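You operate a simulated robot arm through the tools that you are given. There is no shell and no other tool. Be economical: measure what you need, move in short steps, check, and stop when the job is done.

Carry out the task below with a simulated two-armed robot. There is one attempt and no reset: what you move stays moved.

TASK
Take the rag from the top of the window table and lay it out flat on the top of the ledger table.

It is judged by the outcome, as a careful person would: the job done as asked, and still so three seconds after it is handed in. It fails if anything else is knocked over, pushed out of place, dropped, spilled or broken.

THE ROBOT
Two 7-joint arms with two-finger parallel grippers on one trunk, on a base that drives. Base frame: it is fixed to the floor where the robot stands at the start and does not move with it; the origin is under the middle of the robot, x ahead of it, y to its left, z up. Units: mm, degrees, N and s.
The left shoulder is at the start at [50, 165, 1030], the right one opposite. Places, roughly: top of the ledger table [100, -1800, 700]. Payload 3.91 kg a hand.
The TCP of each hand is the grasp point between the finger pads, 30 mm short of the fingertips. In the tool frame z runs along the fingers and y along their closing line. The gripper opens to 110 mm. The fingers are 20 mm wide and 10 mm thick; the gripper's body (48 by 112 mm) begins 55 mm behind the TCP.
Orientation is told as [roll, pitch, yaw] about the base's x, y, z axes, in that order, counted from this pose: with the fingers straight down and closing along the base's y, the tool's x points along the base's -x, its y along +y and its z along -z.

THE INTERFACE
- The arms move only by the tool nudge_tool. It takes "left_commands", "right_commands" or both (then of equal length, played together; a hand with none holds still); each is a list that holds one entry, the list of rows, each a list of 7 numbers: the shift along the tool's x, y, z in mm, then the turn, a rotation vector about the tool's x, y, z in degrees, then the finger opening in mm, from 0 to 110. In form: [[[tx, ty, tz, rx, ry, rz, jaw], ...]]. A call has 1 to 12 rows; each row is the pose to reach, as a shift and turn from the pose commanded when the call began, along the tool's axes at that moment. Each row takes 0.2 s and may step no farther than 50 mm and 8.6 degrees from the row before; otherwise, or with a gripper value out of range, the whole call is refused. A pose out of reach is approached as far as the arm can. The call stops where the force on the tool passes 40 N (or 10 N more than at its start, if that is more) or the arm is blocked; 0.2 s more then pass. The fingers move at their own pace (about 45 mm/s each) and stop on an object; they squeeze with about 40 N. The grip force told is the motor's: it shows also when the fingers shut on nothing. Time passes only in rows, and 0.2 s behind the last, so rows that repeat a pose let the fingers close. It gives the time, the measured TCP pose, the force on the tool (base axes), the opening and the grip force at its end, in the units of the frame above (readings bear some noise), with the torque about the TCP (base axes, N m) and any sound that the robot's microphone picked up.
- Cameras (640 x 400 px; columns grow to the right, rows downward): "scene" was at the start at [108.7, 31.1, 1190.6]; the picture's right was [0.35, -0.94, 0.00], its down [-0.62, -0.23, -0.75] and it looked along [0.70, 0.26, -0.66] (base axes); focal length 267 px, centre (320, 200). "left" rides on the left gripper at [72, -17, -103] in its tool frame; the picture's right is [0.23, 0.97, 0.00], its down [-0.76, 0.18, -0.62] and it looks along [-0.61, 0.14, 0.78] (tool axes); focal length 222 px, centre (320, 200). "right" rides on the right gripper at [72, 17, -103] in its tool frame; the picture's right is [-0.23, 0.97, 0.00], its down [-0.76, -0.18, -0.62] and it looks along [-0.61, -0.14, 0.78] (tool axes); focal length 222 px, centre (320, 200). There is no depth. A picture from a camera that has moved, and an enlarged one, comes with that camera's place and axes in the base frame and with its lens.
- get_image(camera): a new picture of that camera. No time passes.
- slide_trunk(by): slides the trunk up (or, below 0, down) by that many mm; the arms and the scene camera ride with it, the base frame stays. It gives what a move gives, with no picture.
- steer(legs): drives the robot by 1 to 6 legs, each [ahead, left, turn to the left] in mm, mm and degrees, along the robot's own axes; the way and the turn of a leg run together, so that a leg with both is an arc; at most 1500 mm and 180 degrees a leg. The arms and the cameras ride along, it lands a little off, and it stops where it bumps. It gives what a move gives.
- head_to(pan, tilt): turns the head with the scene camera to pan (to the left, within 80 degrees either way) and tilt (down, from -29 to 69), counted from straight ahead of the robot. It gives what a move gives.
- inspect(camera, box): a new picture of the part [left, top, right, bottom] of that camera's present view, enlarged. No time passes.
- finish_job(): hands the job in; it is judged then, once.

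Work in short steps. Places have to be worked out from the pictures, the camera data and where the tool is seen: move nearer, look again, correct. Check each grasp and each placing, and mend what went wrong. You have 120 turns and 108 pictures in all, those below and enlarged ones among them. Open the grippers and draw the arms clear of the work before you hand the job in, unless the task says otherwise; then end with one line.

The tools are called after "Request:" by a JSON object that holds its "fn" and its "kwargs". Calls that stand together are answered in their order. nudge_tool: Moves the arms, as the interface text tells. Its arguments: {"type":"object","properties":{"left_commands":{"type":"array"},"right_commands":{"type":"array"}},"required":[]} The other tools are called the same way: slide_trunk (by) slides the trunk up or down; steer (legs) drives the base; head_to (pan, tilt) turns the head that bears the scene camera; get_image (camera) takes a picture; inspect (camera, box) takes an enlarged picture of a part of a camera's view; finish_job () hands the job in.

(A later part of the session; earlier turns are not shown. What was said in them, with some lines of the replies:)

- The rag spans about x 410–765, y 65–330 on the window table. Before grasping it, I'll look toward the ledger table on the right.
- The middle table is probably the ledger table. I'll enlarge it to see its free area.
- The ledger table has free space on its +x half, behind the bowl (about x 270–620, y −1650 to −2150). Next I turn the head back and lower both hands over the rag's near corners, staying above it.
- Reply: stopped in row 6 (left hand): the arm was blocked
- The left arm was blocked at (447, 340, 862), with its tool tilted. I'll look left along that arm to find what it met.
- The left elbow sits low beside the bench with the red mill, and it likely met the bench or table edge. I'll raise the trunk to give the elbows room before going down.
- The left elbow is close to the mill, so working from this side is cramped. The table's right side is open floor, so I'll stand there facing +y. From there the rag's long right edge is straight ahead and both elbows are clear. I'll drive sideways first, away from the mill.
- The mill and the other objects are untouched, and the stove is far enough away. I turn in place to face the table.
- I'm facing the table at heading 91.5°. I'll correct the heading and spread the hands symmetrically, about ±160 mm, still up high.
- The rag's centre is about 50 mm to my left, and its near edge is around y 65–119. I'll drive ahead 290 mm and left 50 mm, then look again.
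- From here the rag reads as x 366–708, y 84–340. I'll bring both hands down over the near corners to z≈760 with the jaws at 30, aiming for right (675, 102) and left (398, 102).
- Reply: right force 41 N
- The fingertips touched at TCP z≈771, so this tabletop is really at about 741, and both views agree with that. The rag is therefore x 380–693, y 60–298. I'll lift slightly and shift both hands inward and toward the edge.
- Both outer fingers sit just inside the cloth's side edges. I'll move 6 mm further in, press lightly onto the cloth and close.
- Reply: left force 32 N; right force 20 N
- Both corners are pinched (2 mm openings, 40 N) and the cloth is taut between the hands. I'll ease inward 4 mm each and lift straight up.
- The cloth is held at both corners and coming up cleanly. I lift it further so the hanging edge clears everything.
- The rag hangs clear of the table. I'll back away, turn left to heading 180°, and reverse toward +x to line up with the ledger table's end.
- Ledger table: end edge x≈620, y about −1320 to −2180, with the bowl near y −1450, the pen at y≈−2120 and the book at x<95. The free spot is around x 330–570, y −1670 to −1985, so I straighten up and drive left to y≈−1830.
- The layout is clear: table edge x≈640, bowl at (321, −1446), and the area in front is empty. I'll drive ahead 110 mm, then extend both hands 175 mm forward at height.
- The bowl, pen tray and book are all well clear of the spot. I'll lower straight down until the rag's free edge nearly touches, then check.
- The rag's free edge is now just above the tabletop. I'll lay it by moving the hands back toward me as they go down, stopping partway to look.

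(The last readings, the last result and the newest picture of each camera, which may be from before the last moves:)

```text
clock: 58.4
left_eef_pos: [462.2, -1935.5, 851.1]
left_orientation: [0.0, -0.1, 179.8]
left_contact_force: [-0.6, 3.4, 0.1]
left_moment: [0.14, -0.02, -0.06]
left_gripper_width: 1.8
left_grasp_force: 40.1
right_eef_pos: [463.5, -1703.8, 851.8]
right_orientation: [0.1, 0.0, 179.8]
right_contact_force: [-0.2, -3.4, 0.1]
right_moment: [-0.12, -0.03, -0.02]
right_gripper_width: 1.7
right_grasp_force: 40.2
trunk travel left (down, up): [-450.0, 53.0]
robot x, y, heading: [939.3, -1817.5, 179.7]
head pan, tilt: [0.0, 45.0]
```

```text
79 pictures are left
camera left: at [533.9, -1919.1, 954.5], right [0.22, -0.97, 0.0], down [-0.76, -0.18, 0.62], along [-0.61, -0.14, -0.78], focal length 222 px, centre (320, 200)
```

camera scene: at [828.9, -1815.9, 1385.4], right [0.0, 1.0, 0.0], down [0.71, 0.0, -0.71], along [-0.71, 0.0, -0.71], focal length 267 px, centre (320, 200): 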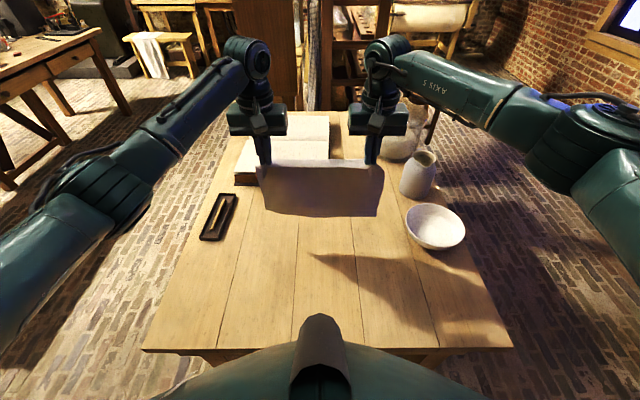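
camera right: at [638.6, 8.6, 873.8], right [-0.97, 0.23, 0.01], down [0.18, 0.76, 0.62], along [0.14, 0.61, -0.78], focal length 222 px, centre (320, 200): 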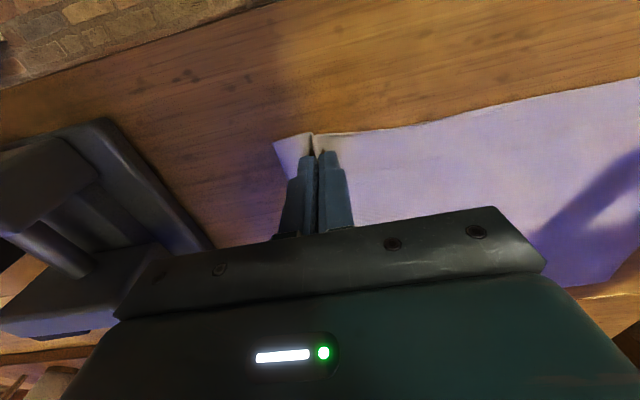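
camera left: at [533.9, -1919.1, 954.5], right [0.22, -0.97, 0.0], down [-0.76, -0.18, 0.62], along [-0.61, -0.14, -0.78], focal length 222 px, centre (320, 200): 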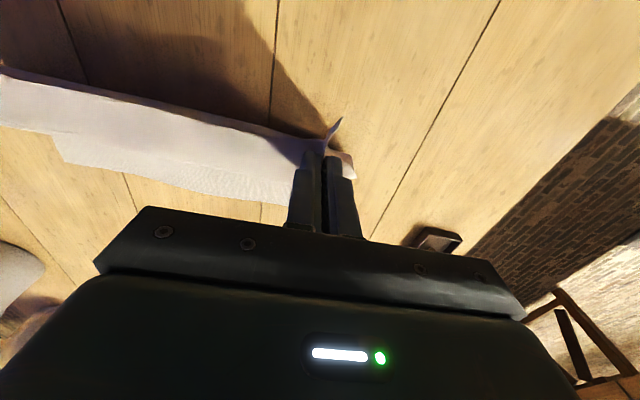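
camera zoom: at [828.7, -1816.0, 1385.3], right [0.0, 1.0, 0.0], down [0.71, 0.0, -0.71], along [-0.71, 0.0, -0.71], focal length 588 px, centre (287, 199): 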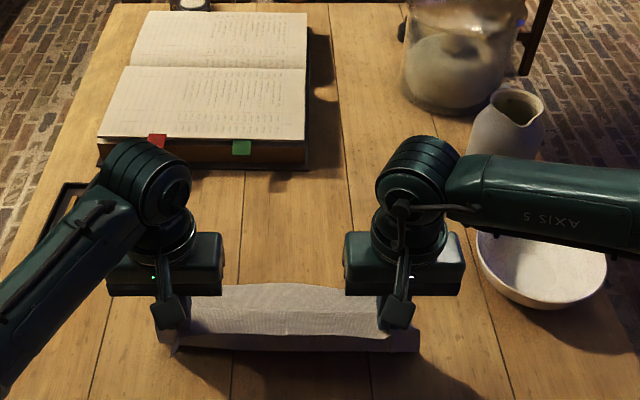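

The far edge lies on the table at x≈349 and the rest follows from my hands, as intended. I continue down and back toward z≈778.

Request:
{"fn": "nudge_tool", "kwargs": {"left_commands": [[[16, 0, 15, 0, 0, 0, 0], [32, 0, 29, 0, 0, 0, 0], [48, 0, 43, 0, 0, 0, 0], [62, 0, 55, 0, 0, 0, 0], [75, 0, 65, 0, 0, 0, 0], [85, 0, 72, 0, 0, 0, 0], [85, 0, 72, 0, 0, 0, 0]]], "right_commands": [[[16, 0, 15, 0, 0, 0, 0], [32, 0, 29, 0, 0, 0, 0], [48, 0, 43, 0, 0, 0, 0], [62, 0, 55, 0, 0, 0, 0], [75, 0, 65, 0, 0, 0, 0], [85, 0, 72, 0, 0, 0, 0], [85, 0, 72, 0, 0, 0, 0]]]}}

Request:
{"fn": "head_to", "kwargs": {"pan": 0, "tilt": 55}}

Request:
{"fn": "inspect", "kwargs": {"camera": "scene", "box": [190, 90, 480, 271]}}

Request:
{"fn": "get_image", "kwargs": {"camera": "left"}}

Request:
{"fn": "get_image", "kwargs": {"camera": "right"}}

```text
clock: 60.0
left_eef_pos: [546.1, -1936.3, 781.3]
left_orientation: [0.0, -0.1, 179.8]
left_contact_force: [0.0, 2.1, -1.0]
left_moment: [0.07, -0.04, -0.03]
left_gripper_width: 2.0
left_grasp_force: 39.8
right_eef_pos: [549.2, -1705.5, 781.5]
right_orientation: [0.0, 0.0, 179.7]
right_contact_force: [0.3, -1.4, 0.3]
right_moment: [-0.06, 0.01, -0.02]
right_gripper_width: 1.7
right_grasp_force: 39.9
trunk travel left (down, up): [-450.0, 53.0]
robot x, y, heading: [940.6, -1816.5, 179.7]
head pan, tilt: [0.0, 45.0]
```

```text
clock: 60.7
left_eef_pos: [546.6, -1936.4, 781.3]
left_orientation: [0.1, 0.0, 179.7]
left_contact_force: [-0.4, 1.8, -0.8]
left_moment: [0.08, -0.01, -0.06]
left_gripper_width: 2.0
left_grasp_force: 40.1
right_eef_pos: [549.1, -1706.2, 781.6]
right_orientation: [0.1, 0.1, 179.7]
right_contact_force: [0.0, -2.5, -0.4]
right_moment: [-0.05, 0.02, -0.06]
right_gripper_width: 1.7
right_grasp_force: 40.2
trunk travel left (down, up): [-450.0, 53.0]
robot x, y, heading: [938.0, -1816.3, 179.8]
head pan, tilt: [0.0, 55.0]
```

```text
2.21 times, centred on (335, 180) of scene
camera zoom: at [838.1, -1815.9, 1372.0], right [0.0, 1.0, 0.0], down [0.82, 0.0, -0.57], along [-0.57, 0.0, -0.82], focal length 588 px, centre (287, 243)
```

zoom: 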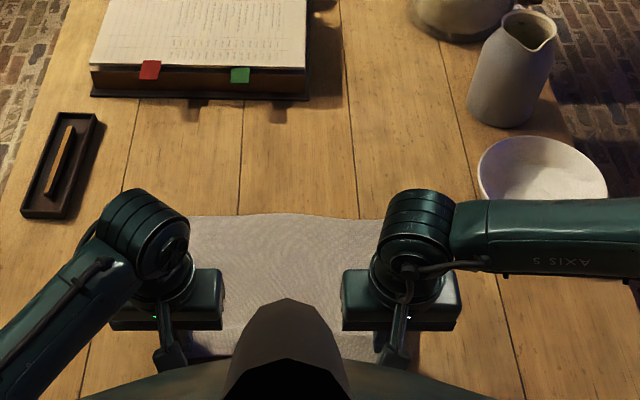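

```text
77 pictures are left
camera left: at [617.7, -1920.3, 884.0], right [0.22, -0.97, 0.0], down [-0.76, -0.17, 0.62], along [-0.61, -0.14, -0.78], focal length 222 px, centre (320, 200)
```

left: 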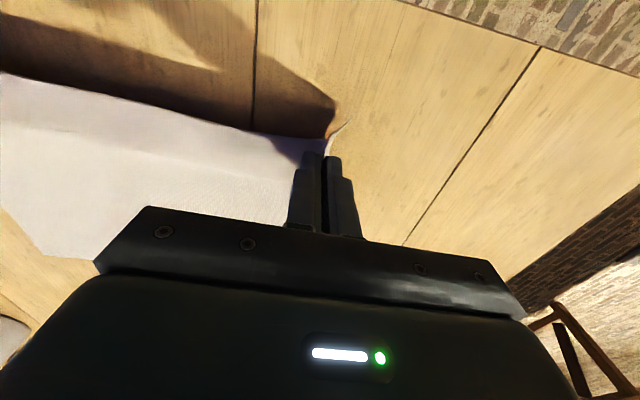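

```text
76 pictures are left
camera right: at [620.5, -1722.4, 884.5], right [-0.23, -0.97, 0.0], down [-0.76, 0.18, 0.62], along [-0.61, 0.14, -0.78], focal length 222 px, centre (320, 200)
```

right: 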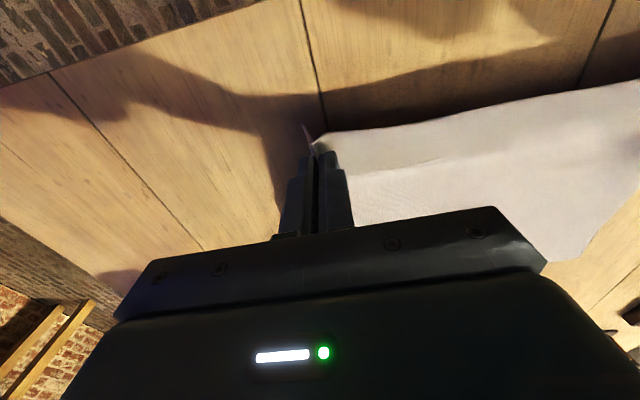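

Nearly all of the rag is down, with a slight slack ridge left. I'll pull back about 18 mm more while lowering gently to feel the tabletop.

Request:
{"fn": "nudge_tool", "kwargs": {"left_commands": [[[8, 0, 4, 0, 0, 0, 0], [15, 0, 7, 0, 0, 0, 0], [20, 0, 10, 0, 0, 0, 0], [20, 0, 12, 0, 0, 0, 0], [20, 0, 12, 0, 0, 0, 0]]], "right_commands": [[[8, 0, 4, 0, 0, 0, 0], [15, 0, 7, 0, 0, 0, 0], [20, 0, 10, 0, 0, 0, 0], [20, 0, 12, 0, 0, 0, 0], [20, 0, 12, 0, 0, 0, 0]]]}}

Request:
{"fn": "get_image", "kwargs": {"camera": "left"}}

Request:
{"fn": "get_image", "kwargs": {"camera": "right"}}

```text
clock: 61.9
left_eef_pos: [566.0, -1938.2, 768.3]
left_orientation: [-0.1, -0.1, 179.7]
left_contact_force: [0.4, 5.0, -0.2]
left_moment: [0.15, 0.02, -0.04]
left_gripper_width: 1.8
left_grasp_force: 40.1
right_eef_pos: [567.2, -1705.3, 768.4]
right_orientation: [0.0, 0.1, 179.8]
right_contact_force: [1.0, -5.0, 0.4]
right_moment: [-0.13, -0.03, -0.04]
right_gripper_width: 1.8
right_grasp_force: 40.3
trunk travel left (down, up): [-450.0, 53.0]
robot x, y, heading: [939.4, -1818.9, 179.6]
head pan, tilt: [0.0, 55.0]
```

```text
75 pictures are left
camera left: at [637.3, -1921.7, 871.1], right [0.22, -0.97, 0.0], down [-0.76, -0.17, 0.62], along [-0.61, -0.14, -0.78], focal length 222 px, centre (320, 200)
```

left: 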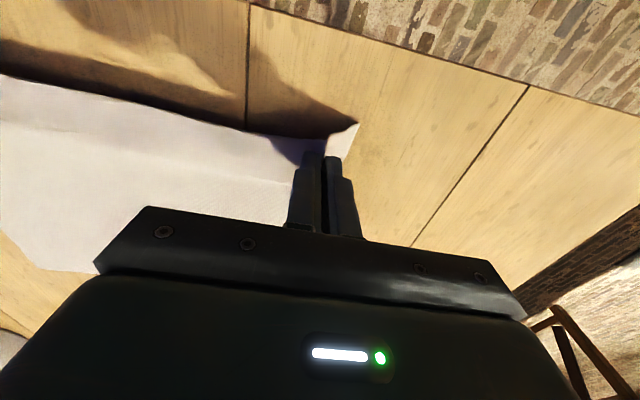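

```text
74 pictures are left
camera right: at [639.3, -1721.5, 871.1], right [-0.23, -0.97, 0.0], down [-0.76, 0.18, 0.62], along [-0.61, 0.14, -0.78], focal length 222 px, centre (320, 200)
```

right: 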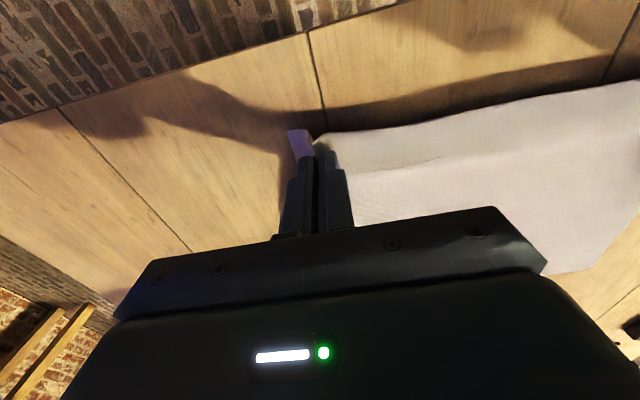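

No contact yet, and the finger shadows show a gap, so this top is lower. I keep lowering in small steps.

Request:
{"fn": "nudge_tool", "kwargs": {"left_commands": [[[2, 0, 5, 0, 0, 0, 0], [4, 0, 10, 0, 0, 0, 0], [5, 0, 15, 0, 0, 0, 0], [5, 0, 18, 0, 0, 0, 0], [5, 0, 18, 0, 0, 0, 0]]], "right_commands": [[[2, 0, 5, 0, 0, 0, 0], [4, 0, 10, 0, 0, 0, 0], [5, 0, 15, 0, 0, 0, 0], [5, 0, 18, 0, 0, 0, 0], [5, 0, 18, 0, 0, 0, 0]]]}}

Request:
{"fn": "get_image", "kwargs": {"camera": "right"}}

```text
clock: 63.1
left_eef_pos: [569.4, -1938.2, 752.4]
left_orientation: [0.0, -0.2, 179.8]
left_contact_force: [-0.9, 3.4, 12.2]
left_moment: [0.09, -0.02, -0.1]
left_gripper_width: 1.9
left_grasp_force: 40.3
right_eef_pos: [573.2, -1703.7, 752.2]
right_orientation: [0.1, -0.1, 179.7]
right_contact_force: [-0.7, -2.1, 10.5]
right_moment: [-0.02, -0.04, -0.02]
right_gripper_width: 1.7
right_grasp_force: 39.7
trunk travel left (down, up): [-450.0, 53.0]
robot x, y, heading: [939.0, -1816.5, 180.2]
head pan, tilt: [0.0, 55.0]
```

```text
73 pictures are left
camera right: at [644.9, -1722.0, 853.9], right [-0.23, -0.97, 0.0], down [-0.76, 0.18, 0.62], along [-0.61, 0.14, -0.78], focal length 222 px, centre (320, 200)
```

right: 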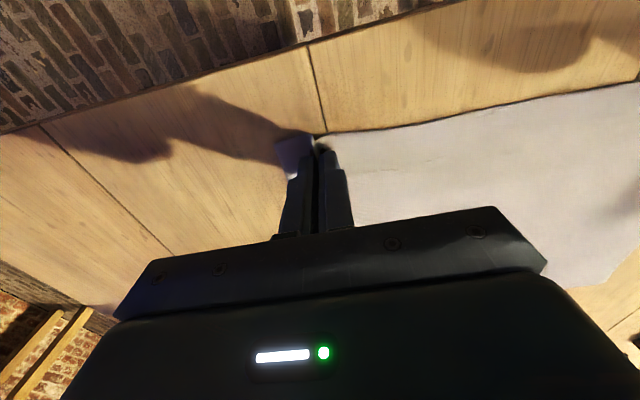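

Contact at z≈752 with about 11 N on both hands, so the top here is at about 722. Opening the jaws with light pressure should spread the pinched folds back out.

Request:
{"fn": "nudge_tool", "kwargs": {"left_commands": [[[0, 0, 0, 0, 0, 0, 10], [0, 0, 0, 0, 0, 0, 22], [0, 0, 0, 0, 0, 0, 30], [0, 0, 0, 0, 0, 0, 30], [0, 0, -10, 0, 0, 0, 30], [0, 0, -35, 0, 0, 0, 30], [0, 0, -80, 0, 0, 0, 30], [0, 0, -120, 0, 0, 0, 30]]], "right_commands": [[[0, 0, 0, 0, 0, 0, 10], [0, 0, 0, 0, 0, 0, 22], [0, 0, 0, 0, 0, 0, 30], [0, 0, 0, 0, 0, 0, 30], [0, 0, -10, 0, 0, 0, 30], [0, 0, -35, 0, 0, 0, 30], [0, 0, -80, 0, 0, 0, 30], [0, 0, -120, 0, 0, 0, 30]]]}}

Request:
{"fn": "get_image", "kwargs": {"camera": "right"}}

Request:
{"fn": "get_image", "kwargs": {"camera": "left"}}

Request:
{"fn": "get_image", "kwargs": {"camera": "scene"}}

```text
clock: 64.9
left_eef_pos: [569.3, -1941.3, 870.5]
left_orientation: [0.0, 0.1, 179.7]
left_contact_force: [0.0, 0.3, 0.4]
left_moment: [-0.01, -0.01, 0.0]
left_gripper_width: 30.0
left_grasp_force: 0.0
right_eef_pos: [571.4, -1703.6, 868.2]
right_orientation: [0.0, 0.0, 179.7]
right_contact_force: [-0.7, -0.6, -1.0]
right_moment: [0.02, -0.02, -0.01]
right_gripper_width: 30.0
right_grasp_force: 0.0
trunk travel left (down, up): [-450.0, 53.0]
robot x, y, heading: [935.9, -1816.0, 179.7]
head pan, tilt: [0.0, 55.0]
```

```text
72 pictures are left
camera right: at [643.4, -1720.8, 971.4], right [-0.23, -0.97, 0.0], down [-0.76, 0.18, 0.62], along [-0.61, 0.14, -0.78], focal length 222 px, centre (320, 200)
```

right: 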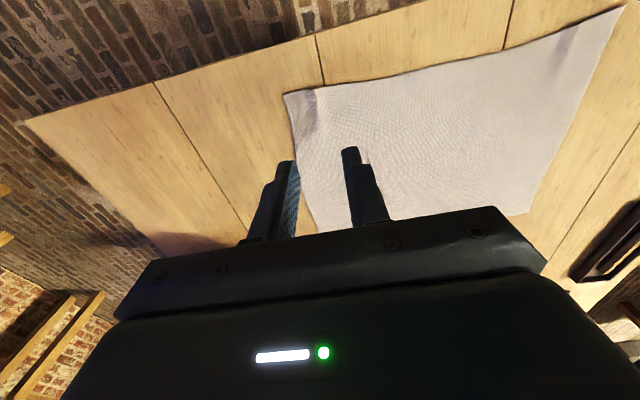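

```text
71 pictures are left
camera left: at [640.3, -1924.8, 973.8], right [0.22, -0.97, 0.0], down [-0.76, -0.17, 0.62], along [-0.61, -0.14, -0.78], focal length 222 px, centre (320, 200)
```

left: 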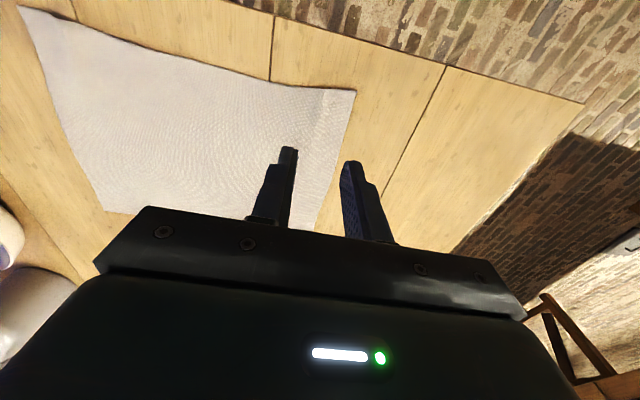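

```text
70 pictures are left
camera scene: at [837.8, -1816.6, 1371.8], right [0.0, 1.0, 0.0], down [0.82, 0.0, -0.57], along [-0.57, 0.0, -0.82], focal length 267 px, centre (320, 200)
```

scene: 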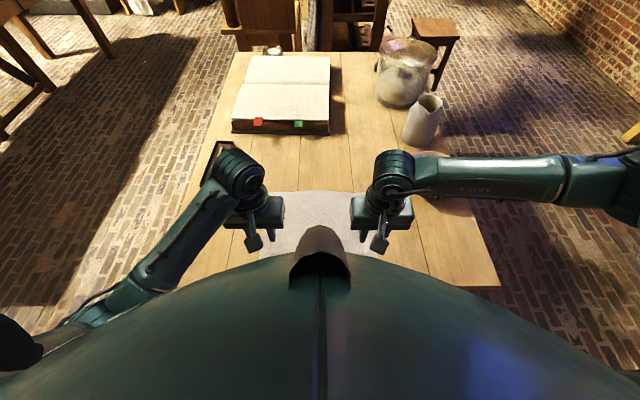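

The rag lies flat with the folds opened out. I'll raise the arms, back the robot away and check the whole table.

Request:
{"fn": "nudge_tool", "kwargs": {"left_commands": [[[0, 0, -45, 0, 0, 0, 30], [0, 0, -90, 0, 0, 0, 30], [0, 0, -130, 0, 0, 0, 30], [0, 0, -160, 0, 0, 0, 60], [0, 0, -160, 0, 0, 0, 60]]], "right_commands": [[[0, 0, -45, 0, 0, 0, 30], [0, 0, -90, 0, 0, 0, 30], [0, 0, -130, 0, 0, 0, 30], [0, 0, -160, 0, 0, 0, 60], [0, 0, -160, 0, 0, 0, 60]]]}}

Request:
{"fn": "steer", "kwargs": {"legs": [[-350, 0, 0]]}}

Request:
{"fn": "head_to", "kwargs": {"pan": 0, "tilt": 35}}

Request:
{"fn": "inspect", "kwargs": {"camera": "scene", "box": [160, 100, 480, 300]}}

```text
clock: 66.1
left_eef_pos: [570.9, -1938.1, 1028.9]
left_orientation: [0.0, 0.0, 179.8]
left_contact_force: [0.8, -0.9, 0.0]
left_moment: [-0.02, -0.01, 0.02]
left_gripper_width: 60.1
left_grasp_force: 0.0
right_eef_pos: [571.3, -1704.4, 1027.6]
right_orientation: [0.1, 0.0, 179.8]
right_contact_force: [0.0, 0.2, 0.7]
right_moment: [-0.01, -0.01, 0.0]
right_gripper_width: 60.1
right_grasp_force: 0.1
trunk travel left (down, up): [-450.0, 53.0]
robot x, y, heading: [938.5, -1817.7, 179.6]
head pan, tilt: [0.0, 55.0]
```

```text
clock: 68.3
left_eef_pos: [914.5, -1940.2, 1029.7]
left_orientation: [0.0, -0.1, -179.8]
left_contact_force: [-0.3, -0.2, 0.0]
left_moment: [0.02, 0.01, 0.02]
left_gripper_width: 59.7
left_grasp_force: 0.0
right_eef_pos: [912.1, -1707.9, 1026.9]
right_orientation: [-0.1, 0.1, -179.8]
right_contact_force: [-0.3, 0.6, -0.1]
right_moment: [0.02, 0.01, -0.03]
right_gripper_width: 60.1
right_grasp_force: 0.0
trunk travel left (down, up): [-450.0, 53.0]
robot x, y, heading: [1281.3, -1821.2, -179.9]
head pan, tilt: [0.0, 55.0]
```

```text
clock: 69.2
left_eef_pos: [914.0, -1941.4, 1029.0]
left_orientation: [0.1, 0.0, -179.7]
left_contact_force: [0.0, -0.3, -0.3]
left_moment: [0.0, 0.04, 0.0]
left_gripper_width: 60.0
left_grasp_force: 0.1
right_eef_pos: [910.7, -1707.9, 1026.2]
right_orientation: [-0.1, -0.1, -179.9]
right_contact_force: [-0.2, 0.2, -0.7]
right_moment: [-0.01, 0.02, -0.01]
right_gripper_width: 59.8
right_grasp_force: 0.1
trunk travel left (down, up): [-450.0, 53.0]
robot x, y, heading: [1283.9, -1817.5, -179.9]
head pan, tilt: [0.0, 35.0]
```

```text
2.00 times, centred on (320, 200) of scene
camera zoom: at [1164.3, -1817.0, 1400.1], right [0.0, 1.0, 0.0], down [0.57, 0.0, -0.82], along [-0.82, 0.0, -0.57], focal length 533 px, centre (320, 200)
```

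zoom: 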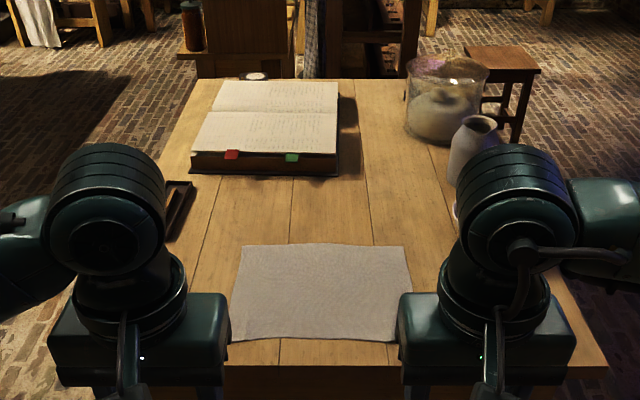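

The rag is spread flat on the ledger table with nothing else disturbed, and both arms are clear with their grippers open. I'm handing the job in.

Request:
{"fn": "finish_job", "kwargs": {}}

```text
The job is handed in.
```

The rag now lies flat on the top of the ledger table. I saw nothing knocked or moved on either table, and both arms are clear with their grippers open.
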